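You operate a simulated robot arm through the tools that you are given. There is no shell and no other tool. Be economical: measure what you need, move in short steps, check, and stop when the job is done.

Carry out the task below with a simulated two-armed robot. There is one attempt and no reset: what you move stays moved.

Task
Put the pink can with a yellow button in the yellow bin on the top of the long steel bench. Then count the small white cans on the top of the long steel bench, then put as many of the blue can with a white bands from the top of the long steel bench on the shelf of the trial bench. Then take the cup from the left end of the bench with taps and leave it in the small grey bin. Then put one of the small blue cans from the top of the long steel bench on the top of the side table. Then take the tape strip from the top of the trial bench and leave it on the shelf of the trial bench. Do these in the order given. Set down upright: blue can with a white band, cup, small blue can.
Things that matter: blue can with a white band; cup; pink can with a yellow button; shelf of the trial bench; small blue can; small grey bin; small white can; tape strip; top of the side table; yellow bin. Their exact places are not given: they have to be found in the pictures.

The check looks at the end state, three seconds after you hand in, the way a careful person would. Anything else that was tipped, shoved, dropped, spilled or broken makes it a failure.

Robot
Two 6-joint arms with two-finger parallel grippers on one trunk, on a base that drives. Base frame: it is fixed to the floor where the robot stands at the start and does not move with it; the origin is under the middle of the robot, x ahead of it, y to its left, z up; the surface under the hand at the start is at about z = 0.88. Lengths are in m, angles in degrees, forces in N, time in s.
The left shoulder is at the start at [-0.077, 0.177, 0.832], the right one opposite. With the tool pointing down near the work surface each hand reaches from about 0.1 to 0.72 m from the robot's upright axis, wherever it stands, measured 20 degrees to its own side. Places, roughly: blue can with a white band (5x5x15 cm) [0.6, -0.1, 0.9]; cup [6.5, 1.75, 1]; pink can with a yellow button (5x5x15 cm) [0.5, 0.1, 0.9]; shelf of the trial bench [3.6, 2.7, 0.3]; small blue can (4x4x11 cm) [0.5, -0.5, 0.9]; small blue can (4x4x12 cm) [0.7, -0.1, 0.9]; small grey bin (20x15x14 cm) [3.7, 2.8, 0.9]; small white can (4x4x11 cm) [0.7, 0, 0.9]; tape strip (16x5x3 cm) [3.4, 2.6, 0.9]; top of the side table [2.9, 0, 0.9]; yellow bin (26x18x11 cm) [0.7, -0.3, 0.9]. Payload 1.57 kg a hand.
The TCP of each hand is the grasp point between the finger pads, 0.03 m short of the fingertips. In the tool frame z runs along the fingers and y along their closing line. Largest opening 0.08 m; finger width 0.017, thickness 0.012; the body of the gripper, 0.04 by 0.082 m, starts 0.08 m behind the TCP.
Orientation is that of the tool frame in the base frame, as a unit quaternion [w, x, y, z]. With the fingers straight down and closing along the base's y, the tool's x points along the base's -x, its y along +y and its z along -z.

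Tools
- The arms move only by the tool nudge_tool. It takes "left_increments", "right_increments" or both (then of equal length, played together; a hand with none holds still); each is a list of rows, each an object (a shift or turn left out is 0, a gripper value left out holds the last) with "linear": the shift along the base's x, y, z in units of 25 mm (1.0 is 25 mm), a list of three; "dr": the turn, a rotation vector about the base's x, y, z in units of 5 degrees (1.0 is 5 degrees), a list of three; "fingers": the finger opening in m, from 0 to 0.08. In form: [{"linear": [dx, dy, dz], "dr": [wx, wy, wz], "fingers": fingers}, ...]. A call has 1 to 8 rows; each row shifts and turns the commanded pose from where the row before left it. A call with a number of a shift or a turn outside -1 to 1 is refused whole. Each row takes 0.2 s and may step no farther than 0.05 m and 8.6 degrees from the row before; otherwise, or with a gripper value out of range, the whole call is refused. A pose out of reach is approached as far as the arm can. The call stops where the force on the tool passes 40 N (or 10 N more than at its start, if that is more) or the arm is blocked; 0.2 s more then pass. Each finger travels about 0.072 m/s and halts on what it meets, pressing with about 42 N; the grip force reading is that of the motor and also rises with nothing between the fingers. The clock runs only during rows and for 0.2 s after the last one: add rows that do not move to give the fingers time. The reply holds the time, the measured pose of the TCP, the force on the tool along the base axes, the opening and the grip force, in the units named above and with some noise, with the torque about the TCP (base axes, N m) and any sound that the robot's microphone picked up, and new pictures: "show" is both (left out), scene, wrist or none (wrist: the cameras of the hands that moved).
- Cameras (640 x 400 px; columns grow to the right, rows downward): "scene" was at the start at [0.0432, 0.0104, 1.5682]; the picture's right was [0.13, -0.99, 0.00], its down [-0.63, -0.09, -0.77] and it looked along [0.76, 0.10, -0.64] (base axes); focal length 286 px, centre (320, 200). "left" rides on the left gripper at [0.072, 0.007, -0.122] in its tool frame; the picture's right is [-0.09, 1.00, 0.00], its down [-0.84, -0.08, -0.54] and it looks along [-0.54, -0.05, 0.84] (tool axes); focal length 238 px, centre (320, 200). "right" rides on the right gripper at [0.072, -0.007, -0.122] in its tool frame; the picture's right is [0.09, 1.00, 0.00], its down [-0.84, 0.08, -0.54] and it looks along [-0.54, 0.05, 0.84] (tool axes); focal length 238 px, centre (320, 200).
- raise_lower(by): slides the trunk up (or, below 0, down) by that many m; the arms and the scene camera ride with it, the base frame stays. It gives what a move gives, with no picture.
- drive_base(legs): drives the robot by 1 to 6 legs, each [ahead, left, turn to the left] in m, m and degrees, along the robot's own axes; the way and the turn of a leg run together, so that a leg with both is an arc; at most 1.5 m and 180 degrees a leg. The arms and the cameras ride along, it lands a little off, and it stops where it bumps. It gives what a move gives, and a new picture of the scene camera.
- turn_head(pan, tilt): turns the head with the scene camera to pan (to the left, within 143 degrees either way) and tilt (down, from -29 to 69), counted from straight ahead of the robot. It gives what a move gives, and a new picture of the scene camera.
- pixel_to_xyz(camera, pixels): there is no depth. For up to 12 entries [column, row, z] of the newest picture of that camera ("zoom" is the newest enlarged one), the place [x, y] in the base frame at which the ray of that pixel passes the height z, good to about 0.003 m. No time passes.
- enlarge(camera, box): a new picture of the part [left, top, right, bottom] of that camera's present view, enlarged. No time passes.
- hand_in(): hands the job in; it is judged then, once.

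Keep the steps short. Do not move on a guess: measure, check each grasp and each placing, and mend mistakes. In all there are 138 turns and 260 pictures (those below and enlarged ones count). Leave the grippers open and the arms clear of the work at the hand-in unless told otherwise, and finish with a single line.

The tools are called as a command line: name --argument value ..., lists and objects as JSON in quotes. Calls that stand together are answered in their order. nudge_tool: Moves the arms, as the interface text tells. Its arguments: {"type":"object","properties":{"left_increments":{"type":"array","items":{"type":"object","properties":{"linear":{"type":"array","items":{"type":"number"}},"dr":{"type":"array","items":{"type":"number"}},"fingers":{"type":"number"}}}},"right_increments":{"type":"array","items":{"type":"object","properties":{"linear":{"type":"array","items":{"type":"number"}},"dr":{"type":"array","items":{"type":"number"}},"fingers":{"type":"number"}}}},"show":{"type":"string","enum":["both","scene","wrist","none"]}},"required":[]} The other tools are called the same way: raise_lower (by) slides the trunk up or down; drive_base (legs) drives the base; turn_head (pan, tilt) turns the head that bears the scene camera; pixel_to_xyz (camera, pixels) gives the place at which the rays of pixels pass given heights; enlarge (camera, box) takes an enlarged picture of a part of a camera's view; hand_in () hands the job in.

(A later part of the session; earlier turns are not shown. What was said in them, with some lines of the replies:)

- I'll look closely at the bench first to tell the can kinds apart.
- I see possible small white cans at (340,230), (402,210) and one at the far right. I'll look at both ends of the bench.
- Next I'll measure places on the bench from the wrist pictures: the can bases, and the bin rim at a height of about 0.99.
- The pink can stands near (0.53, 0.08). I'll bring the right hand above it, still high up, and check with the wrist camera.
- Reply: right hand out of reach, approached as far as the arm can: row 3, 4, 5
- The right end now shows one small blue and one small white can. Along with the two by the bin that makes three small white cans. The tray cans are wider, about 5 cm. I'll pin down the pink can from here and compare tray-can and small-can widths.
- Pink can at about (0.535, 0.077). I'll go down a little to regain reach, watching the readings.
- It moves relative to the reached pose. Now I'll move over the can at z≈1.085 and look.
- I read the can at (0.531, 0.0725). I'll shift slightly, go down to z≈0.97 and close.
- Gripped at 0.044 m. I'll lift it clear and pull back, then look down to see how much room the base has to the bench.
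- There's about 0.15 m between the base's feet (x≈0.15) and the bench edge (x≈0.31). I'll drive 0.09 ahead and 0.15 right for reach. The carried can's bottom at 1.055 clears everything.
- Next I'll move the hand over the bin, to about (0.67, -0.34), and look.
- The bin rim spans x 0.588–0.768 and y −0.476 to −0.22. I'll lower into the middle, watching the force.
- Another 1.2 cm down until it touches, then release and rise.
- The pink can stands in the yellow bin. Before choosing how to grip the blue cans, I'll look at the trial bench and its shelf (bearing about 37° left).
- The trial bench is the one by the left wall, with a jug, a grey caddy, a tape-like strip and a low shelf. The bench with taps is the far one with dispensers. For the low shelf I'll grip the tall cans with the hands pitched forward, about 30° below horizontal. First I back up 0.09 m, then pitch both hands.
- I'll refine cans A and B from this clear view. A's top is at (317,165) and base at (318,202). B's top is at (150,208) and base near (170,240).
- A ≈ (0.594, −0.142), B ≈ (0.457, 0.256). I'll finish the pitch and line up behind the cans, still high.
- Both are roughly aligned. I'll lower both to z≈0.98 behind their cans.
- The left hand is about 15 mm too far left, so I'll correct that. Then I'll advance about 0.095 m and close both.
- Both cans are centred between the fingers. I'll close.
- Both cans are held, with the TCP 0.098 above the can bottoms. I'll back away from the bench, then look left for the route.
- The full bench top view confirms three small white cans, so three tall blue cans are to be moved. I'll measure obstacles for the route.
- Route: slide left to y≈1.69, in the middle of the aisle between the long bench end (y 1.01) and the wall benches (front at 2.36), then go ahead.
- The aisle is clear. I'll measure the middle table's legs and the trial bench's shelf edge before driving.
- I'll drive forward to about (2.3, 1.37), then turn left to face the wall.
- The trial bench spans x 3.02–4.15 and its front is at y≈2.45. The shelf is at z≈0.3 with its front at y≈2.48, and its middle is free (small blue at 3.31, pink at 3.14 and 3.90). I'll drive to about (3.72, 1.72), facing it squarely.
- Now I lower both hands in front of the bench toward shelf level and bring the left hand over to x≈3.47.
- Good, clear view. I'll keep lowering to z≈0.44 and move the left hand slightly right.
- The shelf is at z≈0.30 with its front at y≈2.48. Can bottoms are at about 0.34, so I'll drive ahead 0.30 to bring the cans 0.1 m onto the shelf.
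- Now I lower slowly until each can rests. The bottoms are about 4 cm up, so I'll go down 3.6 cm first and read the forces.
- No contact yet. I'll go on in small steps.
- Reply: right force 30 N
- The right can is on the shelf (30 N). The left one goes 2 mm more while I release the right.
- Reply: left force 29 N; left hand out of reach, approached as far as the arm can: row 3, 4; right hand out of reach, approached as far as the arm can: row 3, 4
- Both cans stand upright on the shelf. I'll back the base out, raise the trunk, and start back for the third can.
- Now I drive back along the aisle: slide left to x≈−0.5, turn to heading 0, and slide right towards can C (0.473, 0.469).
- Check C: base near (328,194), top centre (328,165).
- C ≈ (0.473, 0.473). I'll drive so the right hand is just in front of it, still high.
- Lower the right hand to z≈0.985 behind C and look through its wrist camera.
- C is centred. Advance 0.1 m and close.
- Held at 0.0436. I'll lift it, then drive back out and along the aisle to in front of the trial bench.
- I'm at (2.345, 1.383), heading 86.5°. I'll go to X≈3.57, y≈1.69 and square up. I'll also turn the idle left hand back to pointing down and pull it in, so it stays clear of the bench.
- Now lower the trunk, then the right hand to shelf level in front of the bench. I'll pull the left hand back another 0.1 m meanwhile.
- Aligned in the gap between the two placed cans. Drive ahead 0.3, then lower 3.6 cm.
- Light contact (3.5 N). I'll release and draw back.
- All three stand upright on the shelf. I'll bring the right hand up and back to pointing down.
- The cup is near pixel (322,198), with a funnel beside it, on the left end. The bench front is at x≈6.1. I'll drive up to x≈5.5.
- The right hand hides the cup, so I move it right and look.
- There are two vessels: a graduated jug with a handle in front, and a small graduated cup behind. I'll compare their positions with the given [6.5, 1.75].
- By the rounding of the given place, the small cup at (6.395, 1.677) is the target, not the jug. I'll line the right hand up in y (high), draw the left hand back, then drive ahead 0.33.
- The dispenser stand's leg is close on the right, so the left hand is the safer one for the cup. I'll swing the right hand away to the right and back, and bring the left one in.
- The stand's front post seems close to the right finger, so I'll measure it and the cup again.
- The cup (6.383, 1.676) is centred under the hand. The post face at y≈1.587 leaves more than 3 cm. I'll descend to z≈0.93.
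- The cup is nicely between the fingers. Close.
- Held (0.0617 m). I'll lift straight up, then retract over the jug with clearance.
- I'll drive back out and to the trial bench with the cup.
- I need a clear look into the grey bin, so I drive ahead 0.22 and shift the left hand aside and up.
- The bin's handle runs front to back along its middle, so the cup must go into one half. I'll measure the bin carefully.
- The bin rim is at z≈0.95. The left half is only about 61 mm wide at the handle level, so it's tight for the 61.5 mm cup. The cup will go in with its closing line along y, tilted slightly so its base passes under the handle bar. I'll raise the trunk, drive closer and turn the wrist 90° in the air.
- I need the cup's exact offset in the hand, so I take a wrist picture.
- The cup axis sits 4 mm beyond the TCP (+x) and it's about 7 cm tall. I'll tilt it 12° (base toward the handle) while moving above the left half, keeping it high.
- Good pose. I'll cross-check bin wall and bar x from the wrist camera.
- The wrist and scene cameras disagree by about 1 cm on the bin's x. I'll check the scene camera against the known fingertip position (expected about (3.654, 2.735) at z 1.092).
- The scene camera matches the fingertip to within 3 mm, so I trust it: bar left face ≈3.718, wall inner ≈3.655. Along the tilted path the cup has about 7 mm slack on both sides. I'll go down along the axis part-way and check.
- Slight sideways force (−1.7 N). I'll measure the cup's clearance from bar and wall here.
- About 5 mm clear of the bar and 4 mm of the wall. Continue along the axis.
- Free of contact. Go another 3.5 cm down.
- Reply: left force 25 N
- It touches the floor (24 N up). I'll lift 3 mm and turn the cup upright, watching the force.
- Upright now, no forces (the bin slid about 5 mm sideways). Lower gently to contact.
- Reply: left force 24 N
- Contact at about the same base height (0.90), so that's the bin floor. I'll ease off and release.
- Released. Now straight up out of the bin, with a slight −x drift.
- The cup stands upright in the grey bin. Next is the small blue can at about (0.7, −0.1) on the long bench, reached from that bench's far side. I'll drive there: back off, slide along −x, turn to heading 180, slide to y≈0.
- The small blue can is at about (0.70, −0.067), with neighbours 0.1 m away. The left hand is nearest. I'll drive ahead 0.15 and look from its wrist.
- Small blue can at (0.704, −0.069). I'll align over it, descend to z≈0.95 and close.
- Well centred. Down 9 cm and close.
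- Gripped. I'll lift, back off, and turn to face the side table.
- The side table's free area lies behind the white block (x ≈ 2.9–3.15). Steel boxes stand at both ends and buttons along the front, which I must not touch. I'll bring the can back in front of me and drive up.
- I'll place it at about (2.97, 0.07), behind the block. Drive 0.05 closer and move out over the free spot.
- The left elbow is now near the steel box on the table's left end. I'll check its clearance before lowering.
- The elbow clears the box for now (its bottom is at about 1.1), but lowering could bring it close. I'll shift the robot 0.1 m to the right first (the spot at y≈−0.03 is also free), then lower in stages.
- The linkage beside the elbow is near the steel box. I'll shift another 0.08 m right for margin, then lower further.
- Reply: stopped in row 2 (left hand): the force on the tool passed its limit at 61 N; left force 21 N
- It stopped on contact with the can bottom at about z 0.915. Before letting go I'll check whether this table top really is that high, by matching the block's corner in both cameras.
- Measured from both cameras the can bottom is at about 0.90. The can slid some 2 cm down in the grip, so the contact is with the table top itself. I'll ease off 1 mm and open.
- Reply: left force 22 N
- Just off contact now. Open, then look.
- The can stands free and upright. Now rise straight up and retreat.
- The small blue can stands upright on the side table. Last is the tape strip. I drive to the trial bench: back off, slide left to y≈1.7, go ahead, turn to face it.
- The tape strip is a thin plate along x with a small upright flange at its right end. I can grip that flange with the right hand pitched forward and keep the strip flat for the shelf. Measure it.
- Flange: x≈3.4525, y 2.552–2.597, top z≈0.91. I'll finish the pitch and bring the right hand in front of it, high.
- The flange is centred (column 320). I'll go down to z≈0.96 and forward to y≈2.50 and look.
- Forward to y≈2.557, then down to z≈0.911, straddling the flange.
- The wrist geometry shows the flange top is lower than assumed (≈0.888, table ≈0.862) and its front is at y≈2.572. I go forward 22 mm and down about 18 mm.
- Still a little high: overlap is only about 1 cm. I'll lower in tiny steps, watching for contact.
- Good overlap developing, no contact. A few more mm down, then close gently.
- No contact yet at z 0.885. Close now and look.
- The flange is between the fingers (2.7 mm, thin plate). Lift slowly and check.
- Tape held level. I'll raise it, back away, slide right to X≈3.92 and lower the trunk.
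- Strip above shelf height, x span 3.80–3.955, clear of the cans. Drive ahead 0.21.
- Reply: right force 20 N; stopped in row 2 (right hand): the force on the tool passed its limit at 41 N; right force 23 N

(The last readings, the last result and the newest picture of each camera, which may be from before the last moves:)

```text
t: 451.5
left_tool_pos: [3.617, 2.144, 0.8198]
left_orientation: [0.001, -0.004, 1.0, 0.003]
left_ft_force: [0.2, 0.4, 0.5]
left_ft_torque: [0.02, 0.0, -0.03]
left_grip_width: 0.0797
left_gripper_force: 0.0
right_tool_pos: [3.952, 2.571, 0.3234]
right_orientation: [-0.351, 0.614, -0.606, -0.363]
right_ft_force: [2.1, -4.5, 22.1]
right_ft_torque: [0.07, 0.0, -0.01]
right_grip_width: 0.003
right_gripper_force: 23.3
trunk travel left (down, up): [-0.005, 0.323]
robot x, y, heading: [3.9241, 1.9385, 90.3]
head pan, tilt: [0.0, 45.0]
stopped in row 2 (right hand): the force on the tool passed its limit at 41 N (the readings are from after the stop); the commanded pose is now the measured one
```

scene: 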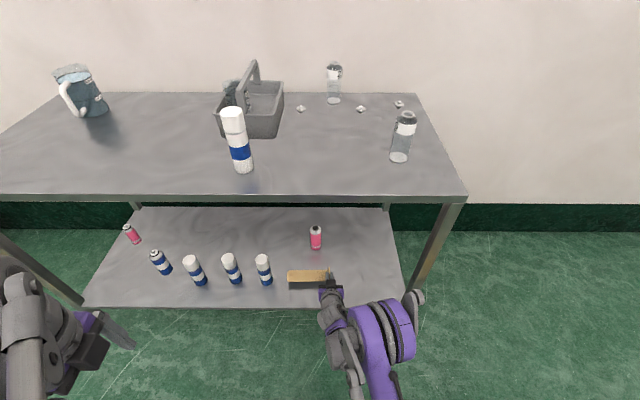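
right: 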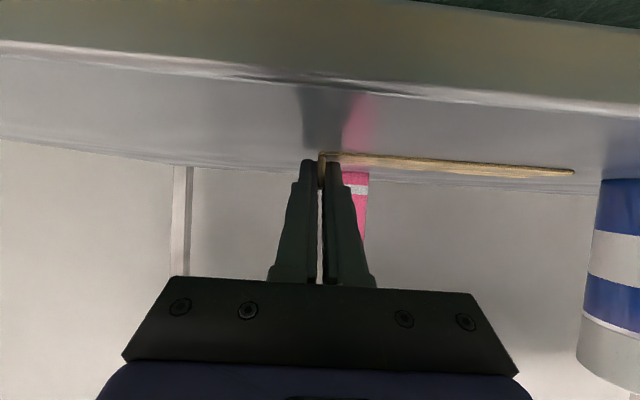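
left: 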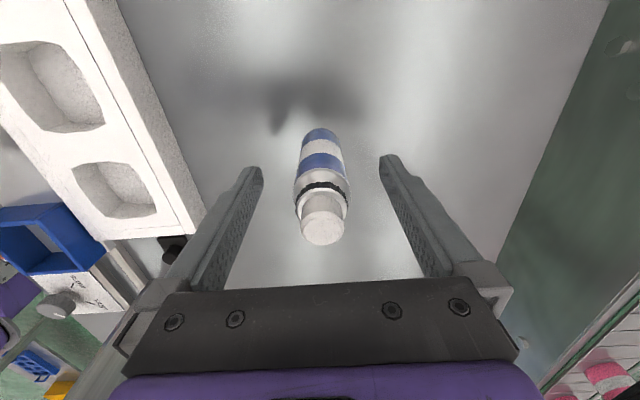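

Contact at TCP z 0.3234. The torque says the contact is right at the fingers/tape, consistent with the strip resting on the shelf (same 23 mm offset as on the bench). I'll ease off and open.

nudge_tool --right_increments '[{"linear": [0, 0, 0.1]}, {}]' --show "none"

nudge_tool --right_increments '[{"fingers": 0.01}, {"fingers": 0.03}, {}, {}]' --show "both"

enlarge --camera "scene" --box '[240, 210, 390, 310]'

```text
t: 452.1
left_tool_pos: [3.6182, 2.1464, 0.8218]
left_orientation: [0.001, -0.005, 1.0, 0.003]
left_ft_force: [1.1, -1.0, -1.2]
left_ft_torque: [-0.02, -0.02, 0.03]
left_grip_width: 0.08
left_gripper_force: 0.1
right_tool_pos: [3.952, 2.5704, 0.3231]
right_orientation: [-0.351, 0.613, -0.609, -0.361]
right_ft_force: [-0.2, 0.0, 6.1]
right_ft_torque: [0.13, -0.03, -0.03]
right_grip_width: 0.0027
right_gripper_force: 23.7
trunk travel left (down, up): [-0.005, 0.323]
robot x, y, heading: [3.926, 1.9442, 90.3]
head pan, tilt: [0.0, 45.0]
```

```text
t: 453.1
left_tool_pos: [3.6169, 2.1456, 0.8216]
left_orientation: [0.001, -0.005, 1.0, 0.001]
left_ft_force: [-0.1, 0.6, 0.7]
left_ft_torque: [0.02, -0.02, -0.02]
left_grip_width: 0.08
left_gripper_force: 0.1
right_tool_pos: [3.9513, 2.5712, 0.3241]
right_orientation: [-0.352, 0.613, -0.609, -0.361]
right_ft_force: [1.1, -0.2, 6.1]
right_ft_torque: [0.1, 0.01, -0.06]
right_grip_width: 0.0288
right_gripper_force: 0.0
trunk travel left (down, up): [-0.005, 0.323]
robot x, y, heading: [3.9203, 1.944, 90.5]
head pan, tilt: [0.0, 45.0]
```

scene: 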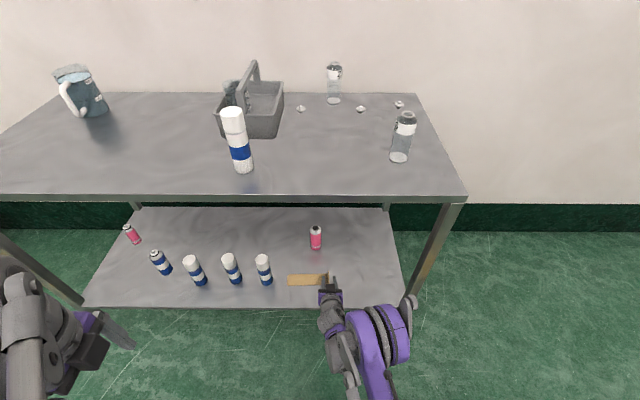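
right: 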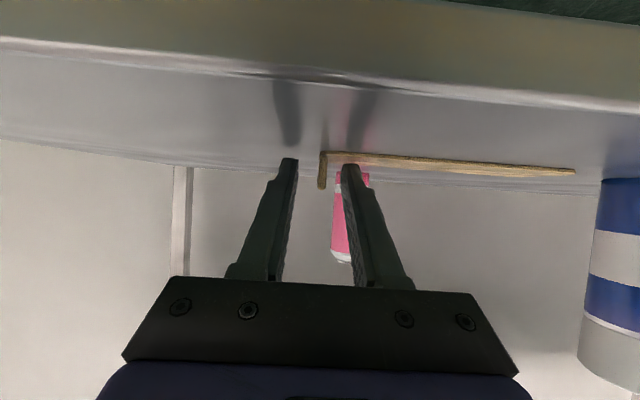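

```text
4.00 times, centred on (315, 260) of scene
```

zoom: 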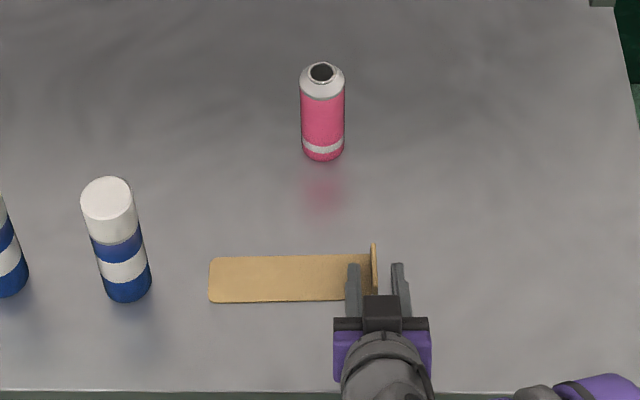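

The strip lies flat on the shelf. I raise slightly, then back out.

nudge_tool --right_increments '[{"linear": [0, 0, 0.15], "fingers": 0.05}, {"linear": [0, 0, 0.25]}, {"linear": [0, 0, 0.6]}, {"linear": [0, 0, 0.6]}, {"linear": [0, -0.8, 0.2]}, {"linear": [0, -0.8, 0]}, {}]' --show "none"

drive_base --legs '[[-0.45, 0, 0]]'

enlarge --camera "scene" --box '[80, 20, 440, 250]'

raise_lower --by 0.3

```text
t: 454.7
left_tool_pos: [3.6164, 2.1456, 0.8191]
left_orientation: [0.001, -0.005, 1.0, 0.002]
left_ft_force: [-0.2, 0.0, -1.1]
left_ft_torque: [0.0, 0.0, 0.01]
left_grip_width: 0.0801
left_gripper_force: 0.1
right_tool_pos: [3.9536, 2.5308, 0.3688]
right_orientation: [-0.35, 0.614, -0.607, -0.362]
right_ft_force: [0.6, 0.4, 0.3]
right_ft_torque: [-0.03, -0.04, -0.01]
right_grip_width: 0.0499
right_gripper_force: 0.0
trunk travel left (down, up): [-0.005, 0.323]
robot x, y, heading: [3.9169, 1.9454, 90.1]
head pan, tilt: [0.0, 45.0]
```

```text
t: 457.5
left_tool_pos: [3.621, 1.6869, 0.8212]
left_orientation: [0.001, -0.005, 1.0, 0.002]
left_ft_force: [0.7, 0.3, -0.5]
left_ft_torque: [0.0, 0.0, -0.01]
left_grip_width: 0.0802
left_gripper_force: 0.0
right_tool_pos: [3.9573, 2.072, 0.3689]
right_orientation: [-0.351, 0.613, -0.608, -0.361]
right_ft_force: [-0.3, 1.2, 0.6]
right_ft_torque: [0.02, 0.0, 0.04]
right_grip_width: 0.0499
right_gripper_force: 0.1
trunk travel left (down, up): [-0.005, 0.323]
robot x, y, heading: [3.9243, 1.488, 90.4]
head pan, tilt: [0.0, 45.0]
```

scene: 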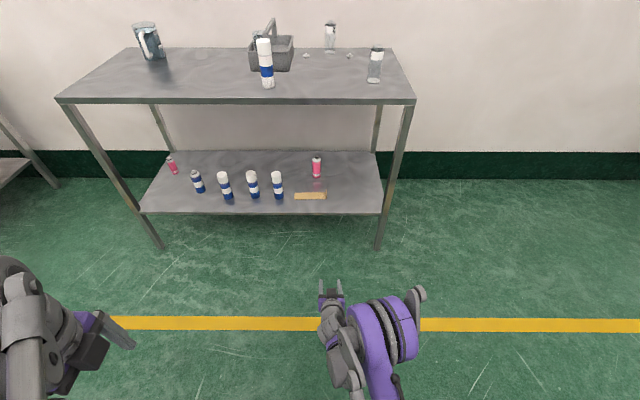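

```text
1.74 times, centred on (260, 135) of scene
```

zoom: 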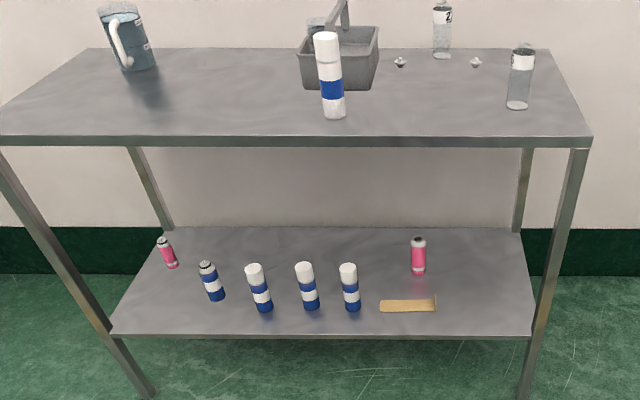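

```text
t: 460.5
left_tool_pos: [3.621, 1.6873, 1.12]
left_orientation: [0.002, -0.004, 1.0, 0.002]
left_ft_force: [-1.0, 0.0, 0.0]
left_ft_torque: [0.02, 0.02, -0.04]
left_grip_width: 0.0799
left_gripper_force: 0.0
right_tool_pos: [3.9567, 2.0997, 0.6943]
right_orientation: [-0.361, 0.608, -0.602, -0.371]
right_ft_force: [-0.6, 0.3, -1.2]
right_ft_torque: [0.01, -0.02, -0.01]
right_grip_width: 0.0497
right_gripper_force: 0.0
trunk travel left (down, up): [-0.305, 0.023]
robot x, y, heading: [3.9232, 1.4877, 90.6]
head pan, tilt: [0.0, 45.0]
```

All is in place on the shelf. I open the right hand fully and make a final check on the cup in the bin.

nudge_tool --right_increments '[{"fingers": 0.08}, {}, {}]' --show "scene"

enlarge --camera "scene" --box '[230, 60, 350, 140]'

```text
t: 461.3
left_tool_pos: [3.6208, 1.6886, 1.1219]
left_orientation: [0.001, -0.004, 1.0, 0.001]
left_ft_force: [0.8, 0.5, -1.1]
left_ft_torque: [0.03, 0.01, 0.0]
left_grip_width: 0.0797
left_gripper_force: 0.1
right_tool_pos: [3.9555, 2.0994, 0.6936]
right_orientation: [-0.361, 0.608, -0.602, -0.371]
right_ft_force: [0.0, -0.5, 0.2]
right_ft_torque: [0.01, -0.02, -0.01]
right_grip_width: 0.08
right_gripper_force: 0.0
trunk travel left (down, up): [-0.305, 0.023]
robot x, y, heading: [3.9279, 1.4821, 90.6]
head pan, tilt: [0.0, 45.0]
```

scene: 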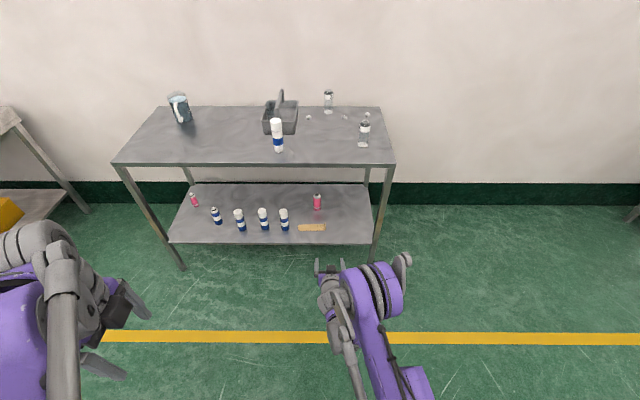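

```text
5.00 times, centred on (290, 100) of scene
```

zoom: 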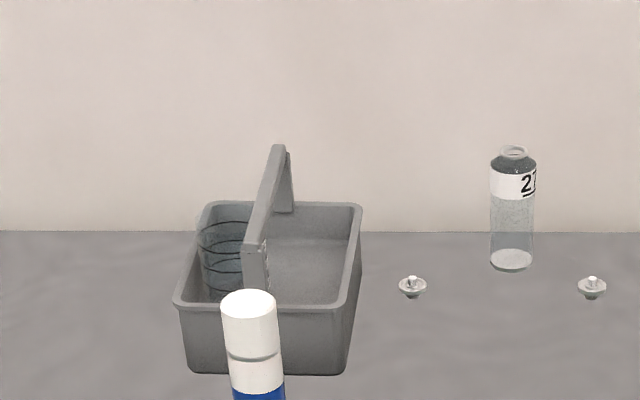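

The cup stands upright in the bin, and the shelf holds the three blue cans and the tape strip. Both hands are open and clear, so I hand in.

hand_in

```text
The job is handed in.
```

All five parts are done and handed in: pink can in the yellow bin, 3 small white cans counted and 3 blue cans with white bands upright on the trial bench shelf, cup upright in the small grey bin (which slid about 5 mm as the cup went in), one small blue can upright on the side table, and the tape strip flat on the trial bench shelf.
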